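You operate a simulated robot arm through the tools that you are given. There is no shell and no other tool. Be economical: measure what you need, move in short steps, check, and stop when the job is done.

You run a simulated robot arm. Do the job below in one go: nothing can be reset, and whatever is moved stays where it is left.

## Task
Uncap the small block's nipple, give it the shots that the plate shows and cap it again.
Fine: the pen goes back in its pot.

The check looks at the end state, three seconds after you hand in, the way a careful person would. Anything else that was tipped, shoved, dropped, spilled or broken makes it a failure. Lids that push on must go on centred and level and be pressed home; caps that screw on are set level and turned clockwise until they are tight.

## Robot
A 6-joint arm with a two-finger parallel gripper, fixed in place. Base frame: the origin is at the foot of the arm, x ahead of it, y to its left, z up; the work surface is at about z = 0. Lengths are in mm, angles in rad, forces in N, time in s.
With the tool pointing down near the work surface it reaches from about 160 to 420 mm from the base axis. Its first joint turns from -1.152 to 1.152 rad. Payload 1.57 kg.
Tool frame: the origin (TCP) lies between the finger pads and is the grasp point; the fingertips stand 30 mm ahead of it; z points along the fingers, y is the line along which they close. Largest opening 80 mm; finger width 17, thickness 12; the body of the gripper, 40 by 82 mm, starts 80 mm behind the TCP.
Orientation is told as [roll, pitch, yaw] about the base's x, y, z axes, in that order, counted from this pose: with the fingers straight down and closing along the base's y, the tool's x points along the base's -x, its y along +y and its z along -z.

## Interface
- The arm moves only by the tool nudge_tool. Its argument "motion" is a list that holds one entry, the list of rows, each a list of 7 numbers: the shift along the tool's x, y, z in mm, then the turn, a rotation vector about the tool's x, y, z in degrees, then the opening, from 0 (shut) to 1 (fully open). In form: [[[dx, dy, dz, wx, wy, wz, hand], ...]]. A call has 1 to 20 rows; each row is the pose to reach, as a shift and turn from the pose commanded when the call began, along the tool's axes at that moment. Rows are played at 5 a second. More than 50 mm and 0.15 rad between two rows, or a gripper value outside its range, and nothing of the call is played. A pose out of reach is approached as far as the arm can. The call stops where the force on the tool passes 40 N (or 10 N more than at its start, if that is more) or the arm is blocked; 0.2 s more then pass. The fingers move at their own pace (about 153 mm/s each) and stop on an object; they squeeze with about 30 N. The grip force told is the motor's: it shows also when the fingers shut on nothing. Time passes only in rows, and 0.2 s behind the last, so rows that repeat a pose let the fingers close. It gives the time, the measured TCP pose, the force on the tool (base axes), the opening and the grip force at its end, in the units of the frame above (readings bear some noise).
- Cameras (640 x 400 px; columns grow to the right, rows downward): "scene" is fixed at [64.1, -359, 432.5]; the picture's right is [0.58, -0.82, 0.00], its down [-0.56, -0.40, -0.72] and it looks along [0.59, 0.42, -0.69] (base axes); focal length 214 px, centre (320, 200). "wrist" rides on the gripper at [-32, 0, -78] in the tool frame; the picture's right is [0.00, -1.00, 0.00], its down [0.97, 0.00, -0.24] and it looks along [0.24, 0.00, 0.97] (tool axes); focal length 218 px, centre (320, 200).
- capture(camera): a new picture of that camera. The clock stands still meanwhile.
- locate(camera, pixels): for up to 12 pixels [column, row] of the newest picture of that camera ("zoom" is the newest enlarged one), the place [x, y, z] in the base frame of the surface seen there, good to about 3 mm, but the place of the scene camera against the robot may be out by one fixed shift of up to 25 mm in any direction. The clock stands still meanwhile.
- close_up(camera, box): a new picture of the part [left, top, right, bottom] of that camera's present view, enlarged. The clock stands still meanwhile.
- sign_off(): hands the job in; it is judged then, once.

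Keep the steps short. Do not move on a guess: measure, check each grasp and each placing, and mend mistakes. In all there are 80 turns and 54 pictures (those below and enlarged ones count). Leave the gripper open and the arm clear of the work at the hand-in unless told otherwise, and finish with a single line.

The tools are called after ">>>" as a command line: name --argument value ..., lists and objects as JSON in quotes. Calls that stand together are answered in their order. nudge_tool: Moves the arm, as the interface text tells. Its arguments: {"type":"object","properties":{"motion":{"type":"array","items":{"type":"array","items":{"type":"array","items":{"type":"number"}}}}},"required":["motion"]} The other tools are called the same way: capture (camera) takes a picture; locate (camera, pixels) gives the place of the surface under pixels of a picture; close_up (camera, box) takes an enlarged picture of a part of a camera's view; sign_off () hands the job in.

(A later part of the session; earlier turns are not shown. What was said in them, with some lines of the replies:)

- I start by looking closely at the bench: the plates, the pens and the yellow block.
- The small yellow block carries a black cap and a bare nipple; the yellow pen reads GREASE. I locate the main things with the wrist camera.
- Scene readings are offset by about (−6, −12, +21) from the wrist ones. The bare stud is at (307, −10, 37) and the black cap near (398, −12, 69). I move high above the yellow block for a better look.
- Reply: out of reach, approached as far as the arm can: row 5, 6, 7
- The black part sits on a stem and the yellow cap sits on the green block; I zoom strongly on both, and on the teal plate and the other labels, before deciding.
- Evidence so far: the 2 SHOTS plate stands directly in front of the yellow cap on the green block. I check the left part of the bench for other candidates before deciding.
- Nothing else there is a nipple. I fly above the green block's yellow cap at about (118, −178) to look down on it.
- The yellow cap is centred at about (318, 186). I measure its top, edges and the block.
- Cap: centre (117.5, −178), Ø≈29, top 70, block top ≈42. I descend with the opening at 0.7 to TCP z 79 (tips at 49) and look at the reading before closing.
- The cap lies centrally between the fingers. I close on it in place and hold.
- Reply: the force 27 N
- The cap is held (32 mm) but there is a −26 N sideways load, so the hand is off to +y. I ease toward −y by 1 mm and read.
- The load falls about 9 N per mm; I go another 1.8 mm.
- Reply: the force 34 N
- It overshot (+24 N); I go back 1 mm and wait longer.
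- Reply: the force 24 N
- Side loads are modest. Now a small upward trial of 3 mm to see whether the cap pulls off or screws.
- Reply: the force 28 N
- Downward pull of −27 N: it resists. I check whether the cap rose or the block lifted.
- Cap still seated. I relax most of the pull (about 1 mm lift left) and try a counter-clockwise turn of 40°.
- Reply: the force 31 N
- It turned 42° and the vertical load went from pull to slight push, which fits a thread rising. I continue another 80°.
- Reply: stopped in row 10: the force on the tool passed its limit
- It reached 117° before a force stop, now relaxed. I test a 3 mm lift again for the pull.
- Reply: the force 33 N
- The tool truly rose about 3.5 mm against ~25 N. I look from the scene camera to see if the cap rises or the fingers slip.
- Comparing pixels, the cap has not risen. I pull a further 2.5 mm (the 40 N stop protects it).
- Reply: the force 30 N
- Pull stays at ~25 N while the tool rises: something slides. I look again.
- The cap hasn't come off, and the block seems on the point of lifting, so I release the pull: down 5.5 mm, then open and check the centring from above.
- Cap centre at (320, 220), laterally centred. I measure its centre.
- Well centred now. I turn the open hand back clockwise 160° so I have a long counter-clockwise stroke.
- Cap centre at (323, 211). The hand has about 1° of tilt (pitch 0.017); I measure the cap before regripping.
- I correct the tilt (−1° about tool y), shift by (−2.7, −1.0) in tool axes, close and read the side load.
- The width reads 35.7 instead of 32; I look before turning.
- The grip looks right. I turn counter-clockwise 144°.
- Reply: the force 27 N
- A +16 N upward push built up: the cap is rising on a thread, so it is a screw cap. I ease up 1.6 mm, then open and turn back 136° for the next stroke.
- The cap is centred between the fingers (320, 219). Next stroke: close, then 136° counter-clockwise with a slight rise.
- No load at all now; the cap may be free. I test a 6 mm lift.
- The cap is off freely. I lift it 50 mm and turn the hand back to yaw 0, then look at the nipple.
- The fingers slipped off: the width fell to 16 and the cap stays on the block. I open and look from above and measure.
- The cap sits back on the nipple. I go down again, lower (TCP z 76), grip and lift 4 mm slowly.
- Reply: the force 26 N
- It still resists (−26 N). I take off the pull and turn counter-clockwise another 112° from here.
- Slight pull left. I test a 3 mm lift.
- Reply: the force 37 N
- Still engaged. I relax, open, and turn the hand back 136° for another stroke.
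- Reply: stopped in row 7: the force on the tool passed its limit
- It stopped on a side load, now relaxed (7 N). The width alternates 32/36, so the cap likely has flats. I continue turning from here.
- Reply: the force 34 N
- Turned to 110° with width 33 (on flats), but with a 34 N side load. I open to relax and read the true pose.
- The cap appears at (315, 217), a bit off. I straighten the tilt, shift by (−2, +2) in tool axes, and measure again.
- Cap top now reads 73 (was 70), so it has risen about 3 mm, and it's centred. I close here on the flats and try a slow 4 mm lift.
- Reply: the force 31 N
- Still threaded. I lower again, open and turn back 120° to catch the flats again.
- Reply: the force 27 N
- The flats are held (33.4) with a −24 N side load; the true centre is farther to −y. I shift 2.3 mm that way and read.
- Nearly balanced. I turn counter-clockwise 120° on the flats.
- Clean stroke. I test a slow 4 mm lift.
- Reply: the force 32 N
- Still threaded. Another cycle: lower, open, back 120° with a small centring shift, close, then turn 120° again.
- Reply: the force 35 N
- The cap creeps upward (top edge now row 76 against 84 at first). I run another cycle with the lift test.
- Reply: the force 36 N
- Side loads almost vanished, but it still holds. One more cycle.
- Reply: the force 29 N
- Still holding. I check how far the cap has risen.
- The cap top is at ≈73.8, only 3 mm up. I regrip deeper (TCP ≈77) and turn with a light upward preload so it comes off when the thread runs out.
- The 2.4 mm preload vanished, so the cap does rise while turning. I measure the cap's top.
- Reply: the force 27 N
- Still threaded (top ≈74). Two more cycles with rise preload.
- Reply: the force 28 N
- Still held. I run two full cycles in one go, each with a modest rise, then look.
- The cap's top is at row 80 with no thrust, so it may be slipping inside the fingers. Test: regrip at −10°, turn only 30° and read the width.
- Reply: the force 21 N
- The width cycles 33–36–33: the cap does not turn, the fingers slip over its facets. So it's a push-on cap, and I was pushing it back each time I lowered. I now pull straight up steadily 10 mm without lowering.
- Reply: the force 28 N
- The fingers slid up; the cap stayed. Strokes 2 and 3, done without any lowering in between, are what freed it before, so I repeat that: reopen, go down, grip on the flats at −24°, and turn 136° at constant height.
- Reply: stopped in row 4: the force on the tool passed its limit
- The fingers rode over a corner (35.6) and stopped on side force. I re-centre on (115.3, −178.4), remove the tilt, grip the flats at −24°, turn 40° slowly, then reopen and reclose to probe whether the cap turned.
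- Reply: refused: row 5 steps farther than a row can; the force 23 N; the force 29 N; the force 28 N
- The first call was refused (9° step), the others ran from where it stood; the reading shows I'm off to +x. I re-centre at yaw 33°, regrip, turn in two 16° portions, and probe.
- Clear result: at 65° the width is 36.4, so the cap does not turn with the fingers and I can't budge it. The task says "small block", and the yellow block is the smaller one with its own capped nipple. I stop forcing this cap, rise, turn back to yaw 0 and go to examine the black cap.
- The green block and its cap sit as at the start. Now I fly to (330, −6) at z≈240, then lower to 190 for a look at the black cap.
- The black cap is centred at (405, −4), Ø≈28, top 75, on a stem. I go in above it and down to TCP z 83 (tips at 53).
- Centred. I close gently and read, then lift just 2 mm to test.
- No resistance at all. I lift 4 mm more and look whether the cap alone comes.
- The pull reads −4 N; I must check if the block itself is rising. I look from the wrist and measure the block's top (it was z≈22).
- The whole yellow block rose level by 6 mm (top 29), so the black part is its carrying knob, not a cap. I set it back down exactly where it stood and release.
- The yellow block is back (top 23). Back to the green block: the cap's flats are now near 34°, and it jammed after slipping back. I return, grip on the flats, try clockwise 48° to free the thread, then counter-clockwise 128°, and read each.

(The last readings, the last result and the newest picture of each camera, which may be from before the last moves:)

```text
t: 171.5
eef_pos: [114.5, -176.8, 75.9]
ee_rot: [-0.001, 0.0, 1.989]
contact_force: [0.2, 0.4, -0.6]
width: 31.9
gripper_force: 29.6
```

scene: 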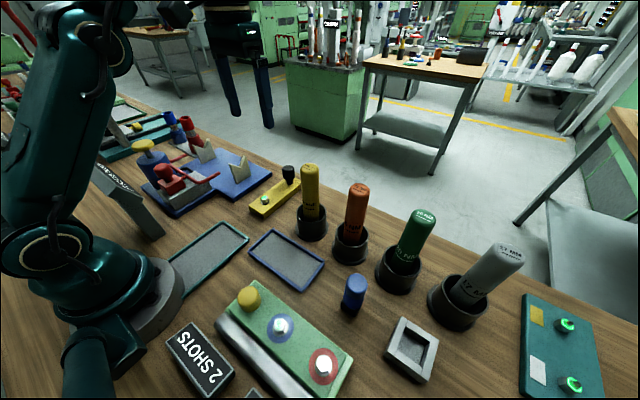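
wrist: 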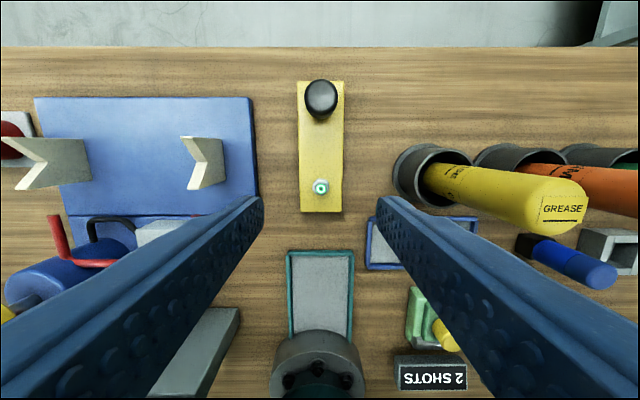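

The width stayed at 31.9: now the cap turns with the fingers, and all loads are zero, so it is loose. I lift slowly, in two portions, and look.

>>> nudge_tool --motion '[[[0, 0, -1, 0, 0, 0, 0.0], [0, 0, -2, 0, 0, 0, 0.0], [0, 0, -3, 0, 0, 0, 0.0], [0, 0, -4, 0, 0, 0, 0.0], [0, 0, -4, 0, 0, 0, 0.0]]]'

>>> nudge_tool --motion '[[[0, 0, -1.5, 0, 0, 0, 0.0], [0, 0, -3, 0, 0, 0, 0.0], [0, 0, -4.5, 0, 0, 0, 0.0], [0, 0, -6, 0, 0, 0, 0.0], [0, 0, -8, 0, 0, 0, 0.0], [0, 0, -10, 0, 0, 0, 0.0], [0, 0, -12, 0, 0, 0, 0.0], [0, 0, -12, 0, 0, 0, 0.0]]]'

>>> close_up --camera "scene" --box '[200, 270.5, 320, 345.5]'

```text
t: 172.7
eef_pos: [114.9, -178.6, 80.1]
ee_rot: [0.0, -0.002, 1.988]
contact_force: [0.1, 0.5, 0.9]
width: 31.5
gripper_force: 29.5
```

```text
t: 174.5
eef_pos: [115.8, -178.2, 92.4]
ee_rot: [0.0, 0.0, 1.989]
contact_force: [-0.4, -0.2, 0.1]
width: 31.6
gripper_force: 30.0
```

```text
5.33 times, centred on (260, 308) of scene
```

zoom: 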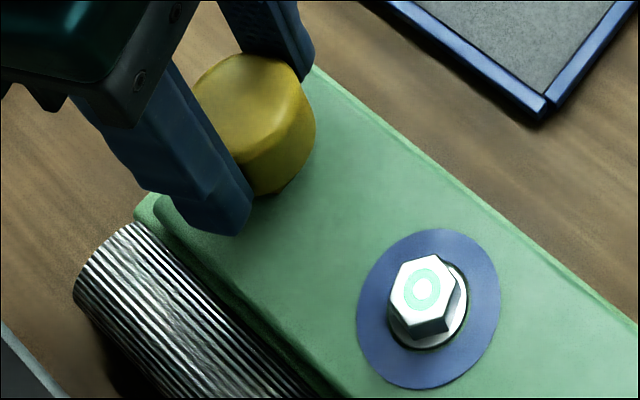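

The cap is truly off now (top row 54). I continue slowly up, carry it to the blue tray at about (215, −150), set it down, release, rise and turn to yaw 0.

>>> nudge_tool --motion '[[[0, 0, -4, 0, 0, 0, 0.0], [0, 0, -8, 0, 0, 0, 0.0], [0, 0, -13, 0, 0, 0, 0.0], [0, 0, -18, 0, 0, 0, 0.0], [0, 0, -24, 0, 0, 0, 0.0], [0, 0, -32, 0, 0, 0, 0.0], [0, 0, -40, 0, 0, 0, 0.0], [1, -8, -43, 0, 0, 0, 0.0], [3, -20, -43, 0, 0, 0, 0.0], [5, -34, -43, 0, 0, 0, 0.0], [7, -48, -43, 0, 0, 0, 0.0], [9, -62, -43, 0, 0, 0, 0.0], [11, -76, -43, 0, 0, 0, 0.0], [13, -90, -43, 0, 0, 0, 0.0], [15, -102.8, -43, 0, 0, 0, 0.0], [15, -102.8, -43, 0, 0, 0, 0.0]]]'

>>> nudge_tool --motion '[[[0, 0, 15, 0, 0, 0, 0.0], [0, 0, 35, 0, 0, 0, 0.0], [0, 0, 55, 0, 0, 0, 0.0], [0, 0, 75, 0, 0, 0, 0.0], [0, 0, 85, 0, 0, 0, 0.0], [0, 0, 90, 0, 0, 0, 0.0], [0, 0, 92, 0, 0, 0, 0.0], [0, 0, 93.5, 0, 0, 0, 0.0], [0, 0, 95, 0, 0, 0, 0.0], [0, 0, 96, 0, 0, 0, 0.0], [0, 0, 96, 0, 0, 0, 0.0]]]'

```text
t: 177.9
eef_pos: [216.7, -149.8, 133.7]
ee_rot: [0.001, -0.002, 1.989]
contact_force: [0.4, 0.2, -0.2]
width: 31.4
gripper_force: 29.8
```

```text
t: 180.0
eef_pos: [213.3, -148.6, 42.4]
ee_rot: [0.0, 0.0, 1.987]
contact_force: [-0.9, 1.2, 7.7]
width: 31.9
gripper_force: 29.4
stopped in row 10: the force on the tool passed its limit (the readings are from after the stop); the commanded pose is now the measured one
```

Contact with the tray at TCP 41–42. I release, rise, turn to yaw 0, and take a look that should also show the bare nipple.

>>> nudge_tool --motion '[[[0, 0, 0, 0, 0, 0, 0.5], [0, 0, 0, 0, 0, 0, 0.6], [0, 0, -10, 0, 0, 0, 0.6], [0, 0, -40, 0, 0, 0, 0.6], [0, 0, -75, 0, 0, 8, 0.6], [0, 0, -94, 0, 0, 16, 0.6], [0, 0, -94, 0, 0, 24, 0.6], [0, 0, -94, 0, 0, 32, 0.6], [0, 0, -94, 0, 0, 40, 0.6], [0, 0, -94, 0, 0, 48, 0.6], [0, 0, -94, 0, 0, 56, 0.6], [0, 0, -94, 0, 0, 64, 0.6], [0, 0, -94, 0, 0, 72, 0.6], [0, 0, -94, 0, 0, 80, 0.6], [0, 0, -94, 0, 0, 88, 0.6], [0, 0, -94, 0, 0, 96, 0.6], [0, 0, -94, 0, 0, 104, 0.6], [0, 0, -94, 0, 0, 112, 0.6], [0, 0, -94, 0, 0, 113.9, 0.6]]]'

>>> close_up --camera "scene" --box '[220, 170, 380, 345]'

>>> capture --camera "wrist"

>>> locate --camera "wrist" --pixels '[[354, 305], [350, 300], [358, 300], [354, 295], [354, 312], [350, 310], [360, 308], [345, 305], [320, 215], [365, 305]]'

```text
t: 184.0
eef_pos: [213.9, -149.5, 136.1]
ee_rot: [0.0, 0.001, -0.003]
contact_force: [1.0, -0.2, 0.2]
width: 47.9
gripper_force: 0.1
```

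```text
2.29 times, centred on (300, 258) of scene
```

zoom: 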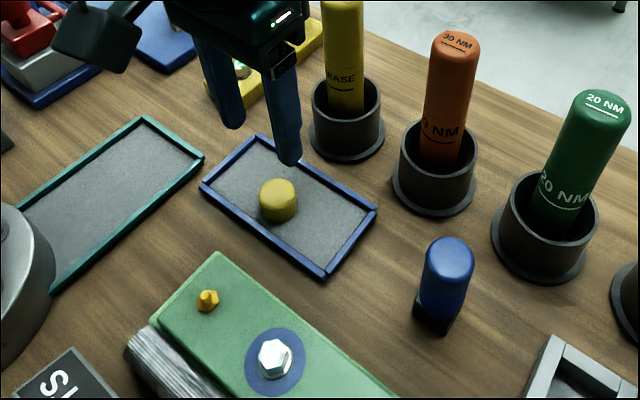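

```text
4 pictures are left
```

wrist: 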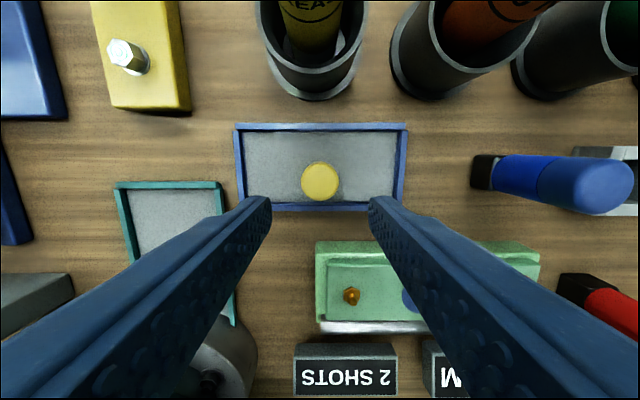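

```text
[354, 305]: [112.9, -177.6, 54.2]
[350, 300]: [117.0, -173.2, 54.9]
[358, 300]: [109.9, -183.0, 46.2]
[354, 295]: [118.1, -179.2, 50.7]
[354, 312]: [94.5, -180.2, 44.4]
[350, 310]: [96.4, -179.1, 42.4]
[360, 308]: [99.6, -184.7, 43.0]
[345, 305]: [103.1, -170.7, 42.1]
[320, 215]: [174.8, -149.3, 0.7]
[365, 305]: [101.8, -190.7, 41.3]
```

The brass nipple is bare and the cap stands upright in the tray. The grease pen's axis is at about (326.5, −143.3), top 182. I come in sideways at TCP z 131 above the pot rim, fingers open, grip it, and raise it slowly out of its pot.

>>> nudge_tool --motion '[[[0, 0, 0, 0, 0, 0, 0.9], [-15, 2, 5, 0, 0, 0, 0.9], [-32, 4, 5, 0, 0, 0, 0.9], [-50, 6.2, 5, 0, 0, 0, 0.9], [-68, 6.2, 5, 0, 0, 0, 0.9], [-84, 6.2, 5, 0, 0, 0, 0.9], [-98, 6.2, 5, 0, 0, 0, 0.9], [-107, 6.2, 5, 0, 0, 0, 0.9], [-112.6, 6.2, 5, 0, 0, 0, 0.9], [-112.6, 6.2, 5, 0, 0, 0, 0.9], [-112.6, 6.2, 5, 0, 0, 0, 0.6], [-112.6, 6.2, 5, 0, 0, 0, 0.3], [-112.6, 6.2, 5, 0, 0, 0, 0.1], [-112.6, 6.2, 5, 0, 0, 0, 0.1], [-112.6, 6.2, 5, 0, 0, 0, 0.1]]]'

>>> nudge_tool --motion '[[[0, 0, -2, 0, 0, 0, 0.1], [0, 0, -5, 0, 0, 0, 0.1], [0, 0, -10, 0, 0, 0, 0.1], [0, 0, -16, 0, 0, 0, 0.1], [0, 0, -23, 0, 0, 0, 0.1], [0, 0, -31, 0, 0, 0, 0.1], [0, 0, -39, 0, 0, 0, 0.1], [0, 0, -47, 0, 0, 0, 0.1], [0, 0, -55, 0, 0, 0, 0.1], [0, 0, -63, 0, 0, 0, 0.1], [0, 0, -71, 0, 0, 0, 0.1], [0, 0, -78, 0, 0, 0, 0.1], [0, 0, -84, 0, 0, 0, 0.1], [0, 0, -84, 0, 0, 0, 0.1]]]'

>>> close_up --camera "scene" --box '[230, 80, 400, 240]'

```text
t: 187.2
eef_pos: [327.4, -144.4, 130.7]
ee_rot: [0.0, 0.0, 0.0]
contact_force: [0.2, 0.7, 2.4]
width: 35.2
gripper_force: 29.9
```

```text
t: 190.2
eef_pos: [326.6, -142.7, 215.0]
ee_rot: [0.001, 0.002, -0.001]
contact_force: [0.2, 0.9, -3.2]
width: 35.4
gripper_force: 29.8
```

```text
2.50 times, centred on (315, 160) of scene
```

zoom: 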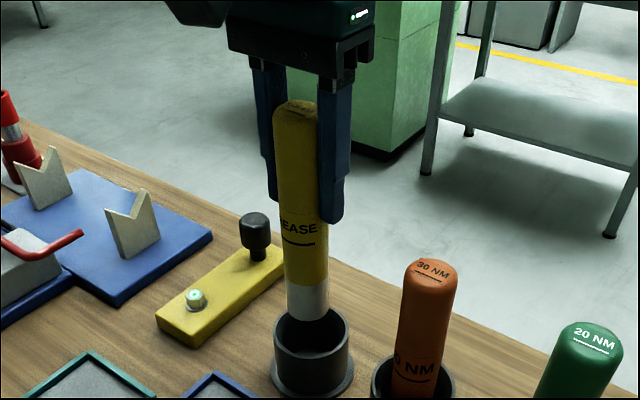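

The pen is held (35 mm) and hangs upright. I measure its lower end and the pot rim to know clearance.

>>> locate --camera "zoom" --pixels '[[307, 300], [307, 312], [307, 316], [290, 330], [312, 352], [335, 345], [275, 335], [300, 240], [296, 108], [345, 335]]'

```text
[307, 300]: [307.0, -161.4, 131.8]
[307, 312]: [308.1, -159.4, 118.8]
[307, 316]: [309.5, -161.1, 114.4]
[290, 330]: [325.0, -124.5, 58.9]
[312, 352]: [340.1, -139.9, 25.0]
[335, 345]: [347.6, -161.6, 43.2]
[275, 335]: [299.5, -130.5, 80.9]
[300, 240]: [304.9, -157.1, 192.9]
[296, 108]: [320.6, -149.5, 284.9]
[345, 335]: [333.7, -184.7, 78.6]
```

The tip hangs ≈123 mm below the TCP (z≈92) and the rim is at ≈60, so it's clear. I carry the pen above the nipple (115.3, −178.2) and lower to TCP 192, then look.

>>> nudge_tool --motion '[[[12, -2, 0, 0, 0, 0, 0.1], [35, -6, 0, 0, 0, 0, 0.1], [60, -10, 0, 0, 0, 0, 0.1], [85, -14, 0, 0, 0, 0, 0.1], [110, -18, 0, 0, 0, 0, 0.1], [135, -22, 0, 0, 0, 0, 0.1], [160, -26, 0, 0, 0, 0, 0.1], [183, -30, 0, 0, 0, 0, 0.1], [202, -33, 0, 0, 0, 0, 0.1], [211.3, -35, 0, 0, 0, 0, 0.1], [211.3, -35, 5, 0, 0, 0, 0.1], [211.3, -35, 11, 0, 0, 0, 0.1], [211.3, -35, 17, 0, 0, 0, 0.1], [211.3, -35, 23, 0, 0, 0, 0.1], [211.3, -35, 23, 0, 0, 0, 0.1]]]'

>>> close_up --camera "scene" --box '[210, 250, 310, 325]'

```text
t: 193.4
eef_pos: [116.0, -177.3, 193.2]
ee_rot: [0.0, 0.001, 0.0]
contact_force: [0.6, -0.3, -1.5]
width: 35.5
gripper_force: 30.4
```

```text
5.33 times, centred on (260, 288) of scene
```

zoom: 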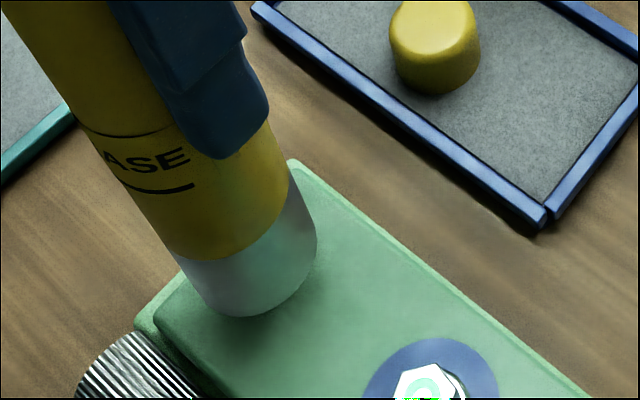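

I measure the tip and surroundings in this zoom before pressing.

>>> locate --camera "zoom" --pixels '[[245, 312], [245, 300], [205, 295], [300, 285], [314, 262], [182, 258], [280, 240], [245, 330], [340, 300], [425, 385], [230, 250]]'

```text
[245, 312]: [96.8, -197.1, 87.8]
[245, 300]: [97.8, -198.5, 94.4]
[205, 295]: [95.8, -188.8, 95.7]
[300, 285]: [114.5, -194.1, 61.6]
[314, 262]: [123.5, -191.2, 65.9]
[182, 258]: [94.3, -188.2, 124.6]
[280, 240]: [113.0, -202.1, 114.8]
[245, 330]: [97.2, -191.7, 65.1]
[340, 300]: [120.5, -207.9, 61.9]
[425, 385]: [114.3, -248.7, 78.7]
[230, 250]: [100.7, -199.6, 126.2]
```

The tip's axis reads about (116, −176), its end z≈62–67, over the nipple (115, −178). Shot one: I lower in short portions reading the force, hold, then lift 14 mm clear.

>>> nudge_tool --motion '[[[0, 0, 2, 0, 0, 0, 0.1], [0, 0, 4, 0, 0, 0, 0.1], [0, 0, 6, 0, 0, 0, 0.1], [0, 0, 6, 0, 0, 0, 0.1]]]'

>>> nudge_tool --motion '[[[0, 0, 1, 0, 0, 0, 0.1], [0, 0, 2, 0, 0, 0, 0.1], [0, 0, 2, 0, 0, 0, 0.1]]]'

>>> nudge_tool --motion '[[[0, 0, 1, 0, 0, 0, 0.1], [0, 0, 2, 0, 0, 0, 0.1], [0, 0, 2, 0, 0, 0, 0.1]]]'

>>> nudge_tool --motion '[[[0, 0, 1, 0, 0, 0, 0.1], [0, 0, 2, 0, 0, 0, 0.1], [0, 0, 2, 0, 0, 0, 0.1]]]'

```text
t: 194.4
eef_pos: [116.0, -177.8, 186.1]
ee_rot: [-0.001, -0.001, 0.0]
contact_force: [0.5, -0.5, -1.8]
width: 35.2
gripper_force: 30.3
```

```text
t: 195.2
eef_pos: [115.6, -178.0, 183.0]
ee_rot: [0.0, 0.0, 0.001]
contact_force: [-0.4, -0.2, -2.3]
width: 35.3
gripper_force: 29.8
```

```text
t: 196.0
eef_pos: [116.3, -177.7, 181.7]
ee_rot: [0.0, 0.001, 0.001]
contact_force: [-0.7, -0.5, -2.7]
width: 35.5
gripper_force: 30.1
```

```text
t: 196.8
eef_pos: [114.7, -178.7, 179.6]
ee_rot: [0.0, -0.001, -0.001]
contact_force: [-0.4, -0.6, -2.2]
width: 35.3
gripper_force: 30.5
5 turns are left
```

No contact yet at TCP 179.6, and few turns are left, so I batch: press further down with readings, lift clear, press a second time to the same depth, lift, and carry the pen back over its pot and part-way in.

>>> nudge_tool --motion '[[[0, 0, 1, 0, 0, 0, 0.1], [0, 0, 2, 0, 0, 0, 0.1], [0, 0, 3, 0, 0, 0, 0.1], [0, 0, 4, 0, 0, 0, 0.1], [0, 0, 4, 0, 0, 0, 0.1]]]'

>>> nudge_tool --motion '[[[0, 0, 1, 0, 0, 0, 0.1], [0, 0, 2, 0, 0, 0, 0.1], [0, 0, 3, 0, 0, 0, 0.1], [0, 0, 4, 0, 0, 0, 0.1], [0, 0, 4, 0, 0, 0, 0.1]]]'

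>>> nudge_tool --motion '[[[0, 0, 1, 0, 0, 0, 0.1], [0, 0, 2, 0, 0, 0, 0.1], [0, 0, 3, 0, 0, 0, 0.1], [0, 0, 4, 0, 0, 0, 0.1], [0, 0, 4, 0, 0, 0, 0.1], [0, 0, 4, 0, 0, 0, 0.1]]]'

>>> nudge_tool --motion '[[[0, 0, -3, 0, 0, 0, 0.1], [0, 0, -7, 0, 0, 0, 0.1], [0, 0, -12, 0, 0, 0, 0.1], [0, 0, -18, 0, 0, 0, 0.1], [0, 0, -18, 0, 0, 0, 0.1], [0, 0, -18, 0, 0, 0, 0.1]]]'

>>> nudge_tool --motion '[[[0, 0, 4, 0, 0, 0, 0.1], [0, 0, 8, 0, 0, 0, 0.1], [0, 0, 11, 0, 0, 0, 0.1], [0, 0, 13, 0, 0, 0, 0.1], [0, 0, 15, 0, 0, 0, 0.1], [0, 0, 16, 0, 0, 0, 0.1], [0, 0, 17, 0, 0, 0, 0.1], [0, 0, 18, 0, 0, 0, 0.1], [0, 0, 18.3, 0, 0, 0, 0.1], [0, 0, 18.3, 0, 0, 0, 0.1]]]'

>>> nudge_tool --motion '[[[0, 0, -4, 0, 0, 0, 0.1], [0, 0, -10, 0, 0, 0, 0.1], [0, 0, -20, 0, 0, 0, 0.1], [0, 0, -32, 0, 0, 0, 0.1], [0, 0, -44, 0, 0, 0, 0.1], [0, 0, -47, 0, 0, 0, 0.1], [0, 0, -47, 0, 0, 0, 0.1]]]'

```text
t: 198.0
eef_pos: [114.8, -176.9, 175.3]
ee_rot: [0.001, 0.001, -0.001]
contact_force: [1.1, -0.3, -1.7]
width: 35.3
gripper_force: 29.9
```

```text
t: 199.2
eef_pos: [115.0, -178.0, 172.4]
ee_rot: [0.001, -0.001, 0.001]
contact_force: [1.1, 4.2, 26.8]
width: 35.6
gripper_force: 30.4
```

```text
t: 200.6
eef_pos: [115.9, -178.0, 166.7]
ee_rot: [-0.001, 0.002, 0.0]
contact_force: [-0.3, 1.8, 13.7]
width: 35.5
gripper_force: 29.7
```

```text
t: 202.0
eef_pos: [116.2, -178.2, 186.3]
ee_rot: [0.001, 0.0, -0.001]
contact_force: [-0.1, -0.1, -2.1]
width: 35.4
gripper_force: 30.2
```

```text
t: 204.2
eef_pos: [117.1, -178.3, 168.0]
ee_rot: [-0.001, 0.002, 0.0]
contact_force: [-2.7, 3.5, 15.7]
width: 35.3
gripper_force: 30.3
```

```text
t: 205.8
eef_pos: [115.3, -179.3, 214.9]
ee_rot: [0.0, 0.001, 0.0]
contact_force: [-0.5, -0.6, -1.8]
width: 35.5
gripper_force: 29.6
4 turns are left
```

Press one peaked at about 27 N and press two reached about 16 N; each was lifted clear. Now I return the pen to its pot (it slid up ≈6 mm in the grip, so I go ≈5 mm lower), release, back out, regrip the cap in the tray at yaw 114° and hover over the nipple.

>>> nudge_tool --motion '[[[-12, 2, 0, 0, 0, 0, 0.1], [-35, 6, 0, 0, 0, 0, 0.1], [-60, 10, 0, 0, 0, 0, 0.1], [-85, 14, 0, 0, 0, 0, 0.1], [-110, 18, 0, 0, 0, 0, 0.1], [-135, 22, 0, 0, 0, 0, 0.1], [-160, 26, 0, 0, 0, 0, 0.1], [-183, 30, 0, 0, 0, 0, 0.1], [-202, 33.5, 0, 0, 0, 0, 0.1], [-211.3, 35, 0, 0, 0, 0, 0.1], [-211.3, 35, 0, 0, 0, 0, 0.1]]]'

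>>> nudge_tool --motion '[[[0, 0, 8, 0, 0, 0, 0.1], [0, 0, 18, 0, 0, 0, 0.1], [0, 0, 28, 0, 0, 0, 0.1], [0, 0, 38, 0, 0, 0, 0.1], [0, 0, 48, 0, 0, 0, 0.1], [0, 0, 58, 0, 0, 0, 0.1], [0, 0, 67, 0, 0, 0, 0.1], [0, 0, 75, 0, 0, 0, 0.1], [0, 0, 81, 0, 0, 0, 0.1], [0, 0, 85, 0, 0, 0, 0.1], [0, 0, 87, 0, 0, 0, 0.1], [0, 0, 89, 0, 0, 0, 0.1], [0, 0, 89, 0, 0, 0, 0.1]]]'

>>> nudge_tool --motion '[[[0, 0, 0, 0, 0, 0, 0.5], [0, 0, 0, 0, 0, 0, 0.6], [0, 0, 0, 0, 0, 0, 0.9], [0, 0, 0, 0, 0, 0, 0.9], [0, 0, 0, 0, 0, 0, 0.9], [6, 0, 0, 0, 0, 0, 0.9], [16, 0, 0, 0, 0, 0, 0.9], [32, 0, 0, 0, 0, 0, 0.9], [50, 0, 0, 0, 0, 0, 0.9], [68, -2, -4, 0, 0, 0, 0.9], [86, -4, -10, 0, 0, 0, 0.9], [102, -6.2, -10, 0, 0, 0, 0.9], [112.6, -6.2, -10, 0, 0, 0, 0.6], [112.6, -6.2, -10, 0, 0, 0, 0.6]]]'

>>> nudge_tool --motion '[[[0, 0, 0, 0, 0, -7.6, 0.6], [0, 0, 0, 0, 0, -15.2, 0.6], [0, 0, 0, 0, 0, -22.8, 0.6], [0, 0, 0, 0, 0, -30.4, 0.6], [0, 0, 0, 0, 0, -38, 0.6], [0, 0, 0, 0, 0, -45.6, 0.6], [0, 0, 0, 0, 0, -53.2, 0.6], [0, 0, 0, 0, 0, -60.8, 0.6], [0, 0, 0, 0, 0, -68.4, 0.6], [0, 0, 0, 0, 0, -76, 0.6], [0, 0, 0, 0, 0, -83.6, 0.6], [0, 0, 0, 0, 0, -91.2, 0.6], [0, 0, 0, 0, 0, -98.8, 0.6], [0, 0, 0, 0, 0, -106.4, 0.6], [0, 0, 0, 0, 0, -113.9, 0.6], [0, 0, 0, 0, 0, -113.9, 0.6]]]'

>>> nudge_tool --motion '[[[0, 0, 20, 0, 0, 0, 0.6], [0, 0, 42, 0, 0, 0, 0.6], [0, 0, 62, 0, 0, 0, 0.6], [0, 0, 78, 0, 0, 0, 0.6], [0, 0, 88, 0, 0, 0, 0.6], [0, 0, 93.2, 0, 0, 0, 0.6], [0, 0, 93.2, 0, 0, 0, 0.6], [0, 0, 93.2, 0, 0, 0, 0.3], [0, 0, 93.2, 0, 0, 0, 0.1], [0, 0, 93.2, 0, 0, 0, 0.0], [0, 0, 93.2, 0, 0, 0, 0.0]]]'

>>> nudge_tool --motion '[[[0, 0, -4, 0, 0, 0, 0.0], [0, 0, -10, 0, 0, 0, 0.0], [0, 0, -20, 0, 0, 0, 0.0], [0, 0, -35, 0, 0, 0, 0.0], [0, 0, -50, 0, 0, 0, 0.0], [0, 0, -65, 0, 0, 0, 0.0], [-2, 14, -75, 0, 0, 0, 0.0], [-4, 30, -75, 0, 0, 0, 0.0], [-6, 46, -75, 0, 0, 0, 0.0], [-8, 62, -75, 0, 0, 0, 0.0], [-10, 78, -75, 0, 0, 0, 0.0], [-12, 92, -75, 0, 0, 0, 0.0], [-13.9, 102.5, -75, 0, 0, 0, 0.0], [-13.9, 102.5, -65, 0, 0, 0, 0.0], [-13.9, 102.5, -55, 0, 0, 0, 0.0], [-13.9, 102.5, -55, 0, 0, 0, 0.0]]]'

>>> close_up --camera "scene" --box '[200, 160, 380, 340]'

```text
t: 208.2
eef_pos: [327.9, -143.2, 213.8]
ee_rot: [-0.001, 0.003, 0.001]
contact_force: [-0.4, 0.2, -2.0]
width: 35.2
gripper_force: 30.0
```

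```text
t: 211.0
eef_pos: [328.2, -143.6, 125.3]
ee_rot: [0.0, -0.002, 0.0]
contact_force: [-2.5, 2.5, 26.7]
width: 35.5
gripper_force: 30.5
```

```text
t: 214.0
eef_pos: [214.4, -150.4, 134.5]
ee_rot: [0.001, 0.0, -0.001]
contact_force: [0.0, 0.4, -0.7]
width: 48.0
gripper_force: 0.0
```

```text
t: 217.4
eef_pos: [214.3, -150.2, 135.0]
ee_rot: [-0.001, 0.0, 1.991]
contact_force: [0.1, 1.0, 1.0]
width: 48.0
gripper_force: 0.1
```

```text
t: 219.8
eef_pos: [214.0, -149.6, 43.1]
ee_rot: [0.0, 0.0, 1.986]
contact_force: [-0.4, -0.3, -0.1]
width: 31.7
gripper_force: 29.6
```

```text
t: 223.2
eef_pos: [113.4, -178.1, 97.0]
ee_rot: [0.001, -0.001, 1.988]
contact_force: [-0.2, -0.6, -0.5]
width: 31.7
gripper_force: 29.9
```

```text
2.22 times, centred on (290, 250) of scene
3 turns are left
```

zoom: 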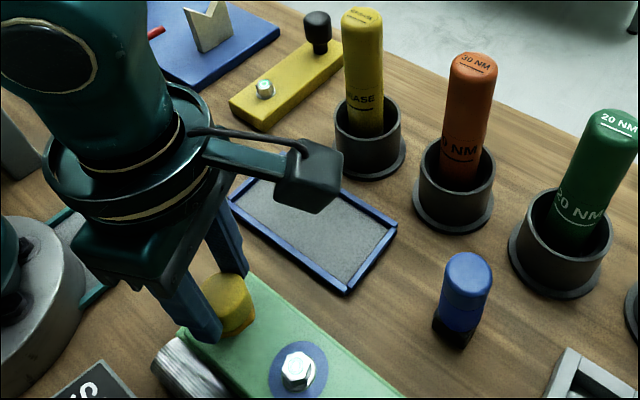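

The pen stands in its pot and the cap hangs level over the nipple. I lower it onto the thread with light pressure and screw it clockwise in three strokes (160°, 120°, 120°), reading each.

>>> nudge_tool --motion '[[[0, 0, 6, 0, 0, 0, 0.0], [0, 0, 12, 0, 0, 0, 0.0], [0, 0, 17, 0, 0, 0, 0.0], [0, 0, 19.5, 0, 0, 0, 0.0], [0, 0, 21, 0, 0, 0, 0.0], [0, 0, 22, 0, 0, 0, 0.0], [0, 0, 22.5, 0, 0, 0, 0.0], [0, 0, 22.5, 0, 0, 0, 0.0]]]'

>>> nudge_tool --motion '[[[0, 0, 0, 0, 0, 8, 0.0], [0, 0, 0.1, 0, 0, 16, 0.0], [0, 0, 0.1, 0, 0, 24, 0.0], [0, 0, 0.2, 0, 0, 32, 0.0], [0, 0, 0.2, 0, 0, 40, 0.0], [0, 0, 0.3, 0, 0, 48, 0.0], [0, 0, 0.3, 0, 0, 56, 0.0], [0, 0, 0.4, 0, 0, 64, 0.0], [0, 0, 0.4, 0, 0, 72, 0.0], [0, 0, 0.5, 0, 0, 80, 0.0], [0, 0, 0.5, 0, 0, 88, 0.0], [0, 0, 0.6, 0, 0, 96, 0.0], [0, 0, 0.6, 0, 0, 104, 0.0], [0, 0, 0.7, 0, 0, 112, 0.0], [0, 0, 0.7, 0, 0, 120, 0.0], [0, 0, 0.8, 0, 0, 128, 0.0], [0, 0, 0.8, 0, 0, 136, 0.0], [0, 0, 0.9, 0, 0, 144, 0.0], [0, 0, 0.9, 0, 0, 152, 0.0], [0, 0, 1, 0, 0, 160, 0.0]]]'

>>> nudge_tool --motion '[[[0, 0, 0, 0, 0, 0, 0.6], [0, 0, 0, 0, 0, 0, 0.6], [0, 0, -2, 0, 0, -8, 0.6], [0, 0, -3.5, 0, 0, -16, 0.6], [0, 0, -3.5, 0, 0, -24, 0.6], [0, 0, -3.5, 0, 0, -32, 0.6], [0, 0, -3.5, 0, 0, -40, 0.6], [0, 0, -3.5, 0, 0, -48, 0.6], [0, 0, -3.5, 0, 0, -56, 0.6], [0, 0, -3.5, 0, 0, -64, 0.6], [0, 0, -3.5, 0, 0, -72, 0.6], [0, 0, -3.5, 0, 0, -80, 0.6], [0, 0, -3.5, 0, 0, -88, 0.6], [0, 0, -3.5, 0, 0, -96, 0.6], [0, 0, -3.5, 0, 0, -104, 0.6], [0, 0, -3.5, 0, 0, -112, 0.6], [0, 0, -3.5, 0, 0, -120, 0.6], [0, 0, -3.5, 0, 0, -120, 0.2], [0, 0, -3.5, 0, 0, -120, 0.0], [0, 0, -3.5, 0, 0, -120, 0.0]]]'

>>> nudge_tool --motion '[[[0, 0, 0.3, 0, 0, 8, 0.0], [0, 0, 0.4, 0, 0, 16, 0.0], [0, 0, 0.5, 0, 0, 24, 0.0], [0, 0, 0.6, 0, 0, 32, 0.0], [0, 0, 0.7, 0, 0, 40, 0.0], [0, 0, 0.8, 0, 0, 48, 0.0], [0, 0, 0.9, 0, 0, 56, 0.0], [0, 0, 1, 0, 0, 64, 0.0], [0, 0, 1.1, 0, 0, 72, 0.0], [0, 0, 1.2, 0, 0, 80, 0.0], [0, 0, 1.3, 0, 0, 88, 0.0], [0, 0, 1.4, 0, 0, 96, 0.0], [0, 0, 1.5, 0, 0, 104, 0.0], [0, 0, 1.5, 0, 0, 112, 0.0], [0, 0, 1.5, 0, 0, 120, 0.0]]]'

>>> nudge_tool --motion '[[[0, 0, 0, 0, 0, 0, 0.6], [0, 0, 0, 0, 0, 0, 0.6], [0, 0, -1, 0, 0, -8, 0.6], [0, 0, -2, 0, 0, -16, 0.6], [0, 0, -2, 0, 0, -24, 0.6], [0, 0, -2, 0, 0, -32, 0.6], [0, 0, -2, 0, 0, -40, 0.6], [0, 0, -2, 0, 0, -48, 0.6], [0, 0, -2, 0, 0, -56, 0.6], [0, 0, -2, 0, 0, -64, 0.6], [0, 0, -2, 0, 0, -72, 0.6], [0, 0, -2, 0, 0, -80, 0.6], [0, 0, -2, 0, 0, -88, 0.6], [0, 0, -2, 0, 0, -96, 0.6], [0, 0, -2, 0, 0, -104, 0.6], [0, 0, -2, 0, 0, -112, 0.6], [0, 0, -2, 0, 0, -120, 0.6], [0, 0, -2, 0, 0, -120, 0.2], [0, 0, -2, 0, 0, -120, 0.0], [0, 0, -2, 0, 0, -120, 0.0]]]'

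>>> nudge_tool --motion '[[[0, 0, 0.3, 0, 0, 8, 0.0], [0, 0, 0.4, 0, 0, 16, 0.0], [0, 0, 0.5, 0, 0, 24, 0.0], [0, 0, 0.6, 0, 0, 32, 0.0], [0, 0, 0.7, 0, 0, 40, 0.0], [0, 0, 0.8, 0, 0, 48, 0.0], [0, 0, 0.9, 0, 0, 56, 0.0], [0, 0, 1, 0, 0, 64, 0.0], [0, 0, 1.1, 0, 0, 72, 0.0], [0, 0, 1.2, 0, 0, 80, 0.0], [0, 0, 1.3, 0, 0, 88, 0.0], [0, 0, 1.4, 0, 0, 96, 0.0], [0, 0, 1.5, 0, 0, 104, 0.0], [0, 0, 1.5, 0, 0, 112, 0.0], [0, 0, 1.5, 0, 0, 120, 0.0]]]'

```text
t: 225.0
eef_pos: [114.1, -178.8, 75.9]
ee_rot: [-0.001, 0.0, 1.989]
contact_force: [-6.6, -0.1, 27.1]
width: 31.7
gripper_force: 30.0
```

```text
t: 229.2
eef_pos: [115.0, -178.5, 74.7]
ee_rot: [0.001, 0.002, -0.809]
contact_force: [9.6, 18.9, 1.9]
width: 31.7
gripper_force: 30.5
```

```text
t: 233.4
eef_pos: [114.2, -178.4, 78.2]
ee_rot: [0.001, 0.001, 1.29]
contact_force: [-1.5, -0.5, -0.8]
width: 31.6
gripper_force: 29.9
```

```text
t: 236.6
eef_pos: [115.2, -178.9, 75.4]
ee_rot: [-0.001, 0.001, -0.805]
contact_force: [0.4, -3.1, 5.4]
width: 33.5
gripper_force: 30.0
```

```text
t: 240.8
eef_pos: [114.8, -177.1, 78.0]
ee_rot: [0.001, 0.0, 1.291]
contact_force: [-2.9, -1.0, -0.9]
width: 33.9
gripper_force: 29.9
```

```text
t: 244.0
eef_pos: [115.9, -177.9, 76.2]
ee_rot: [0.001, 0.002, -0.807]
contact_force: [-0.9, 13.4, 0.3]
width: 33.6
gripper_force: 29.9
2 turns are left
```

The first stroke turned the cap fully; later the fingers slipped over the flats at a steady height, so it's tight. I give one last confirming clockwise stroke from another angle, then open, rise clear, and check.

>>> nudge_tool --motion '[[[0, 0, 0, 0, 0, 0, 0.6], [0, 0, 0, 0, 0, 0, 0.6], [0, 0, -1, 0, 0, -8, 0.6], [0, 0, -1, 0, 0, -16, 0.6], [0, 0, -1, 0, 0, -24, 0.6], [0, 0, -1, 0, 0, -32, 0.6], [0, 0, -1, 0, 0, -40, 0.6], [0, 0, -1, 0, 0, -48, 0.6], [0, 0, -1, 0, 0, -56, 0.6], [0, 0, -1, 0, 0, -64, 0.6], [0, 0, -1, 0, 0, -72, 0.6], [0, 0, -1, 0, 0, -80, 0.6], [0, 0, -1, 0, 0, -88, 0.6], [0, 0, -1, 0, 0, -96, 0.6], [0, 0, -1, 0, 0, -104, 0.6], [0, 0, -1, 0, 0, -108, 0.6], [0, 0, -1, 0, 0, -108, 0.2], [0, 0, -1, 0, 0, -108, 0.0], [0, 0, -1, 0, 0, -108, 0.0]]]'

>>> nudge_tool --motion '[[[0, 0, 0.3, 0, 0, 7, 0.0], [0, 0, 0.4, 0, 0, 14, 0.0], [0, 0, 0.5, 0, 0, 21, 0.0], [0, 0, 0.6, 0, 0, 28, 0.0], [0, 0, 0.6, 0, 0, 28, 0.0]]]'

>>> nudge_tool --motion '[[[0, 0, 0, 0, 0, 8, 0.0], [0, 0, 0, 0, 0, 16, 0.0], [0, 0, 0, 0, 0, 24, 0.0], [0, 0, 0, 0, 0, 32, 0.0], [0, 0, 0, 0, 0, 40, 0.0], [0, 0, 0, 0, 0, 48, 0.0], [0, 0, 0, 0, 0, 48, 0.0]]]'

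>>> nudge_tool --motion '[[[0, 0, 0, 0, 0, 0, 0.5], [0, 0, 0, 0, 0, 0, 0.7], [0, 0, 0, 0, 0, 0, 0.7], [0, 0, -10, 0, 0, 0, 0.7], [0, 0, -30, 0, 0, 0, 0.7], [0, 0, -60, 0, 0, 0, 0.7], [0, 0, -95, 0, 0, 0, 0.7], [0, 0, -130, 0, 0, 0, 0.8], [0, 0, -165, 0, 0, 0, 1], [0, 0, -165, 0, 0, 0, 1]]]'

>>> close_up --camera "scene" --box '[200, 270.5, 320, 345.5]'

```text
t: 248.0
eef_pos: [114.6, -177.7, 77.0]
ee_rot: [0.002, 0.0, 1.079]
contact_force: [-4.4, 0.7, -0.2]
width: 36.2
gripper_force: 30.2
```

```text
t: 249.2
eef_pos: [114.2, -178.0, 76.2]
ee_rot: [0.004, -0.001, 0.591]
contact_force: [-8.1, 5.4, 2.4]
width: 34.3
gripper_force: 29.9
```

```text
t: 250.8
eef_pos: [114.7, -178.3, 77.0]
ee_rot: [0.001, -0.001, -0.25]
contact_force: [0.4, 7.7, -1.0]
width: 36.2
gripper_force: 29.9
```

```text
t: 253.0
eef_pos: [113.3, -179.1, 241.0]
ee_rot: [0.0, 0.0, -0.247]
contact_force: [0.2, -0.4, 0.6]
width: 80.0
gripper_force: 0.0
```

```text
5.33 times, centred on (260, 308) of scene
1 turns are left
```

zoom: 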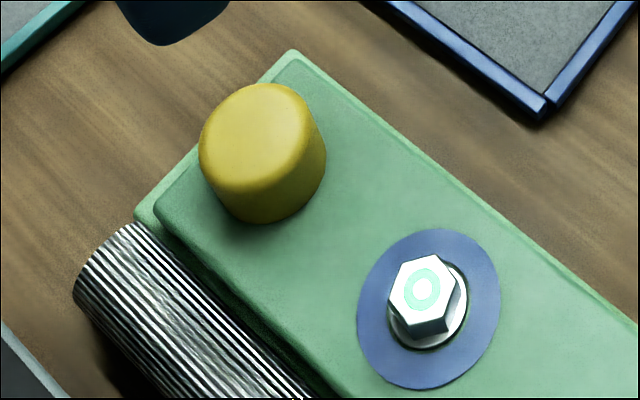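

The cap sits level at its starting height (top edge at row 84, as at the start), and the fingers now slip over its flats when I turn it clockwise. The pen is in its pot, the gripper is open and the arm is clear, so I hand in.

>>> sign_off

```text
The job is handed in.
```

I uncapped the green block's nipple, pressed the grease pen on it twice (the plate reads 2 SHOTS), put the pen back in its pot and screwed the cap back on tight and level; nothing confirmed that the presses counted as shots (peaks about 27 N and 16 N), and while working out which block was meant I lifted the yellow block 6 mm by its knob and set it back in place.
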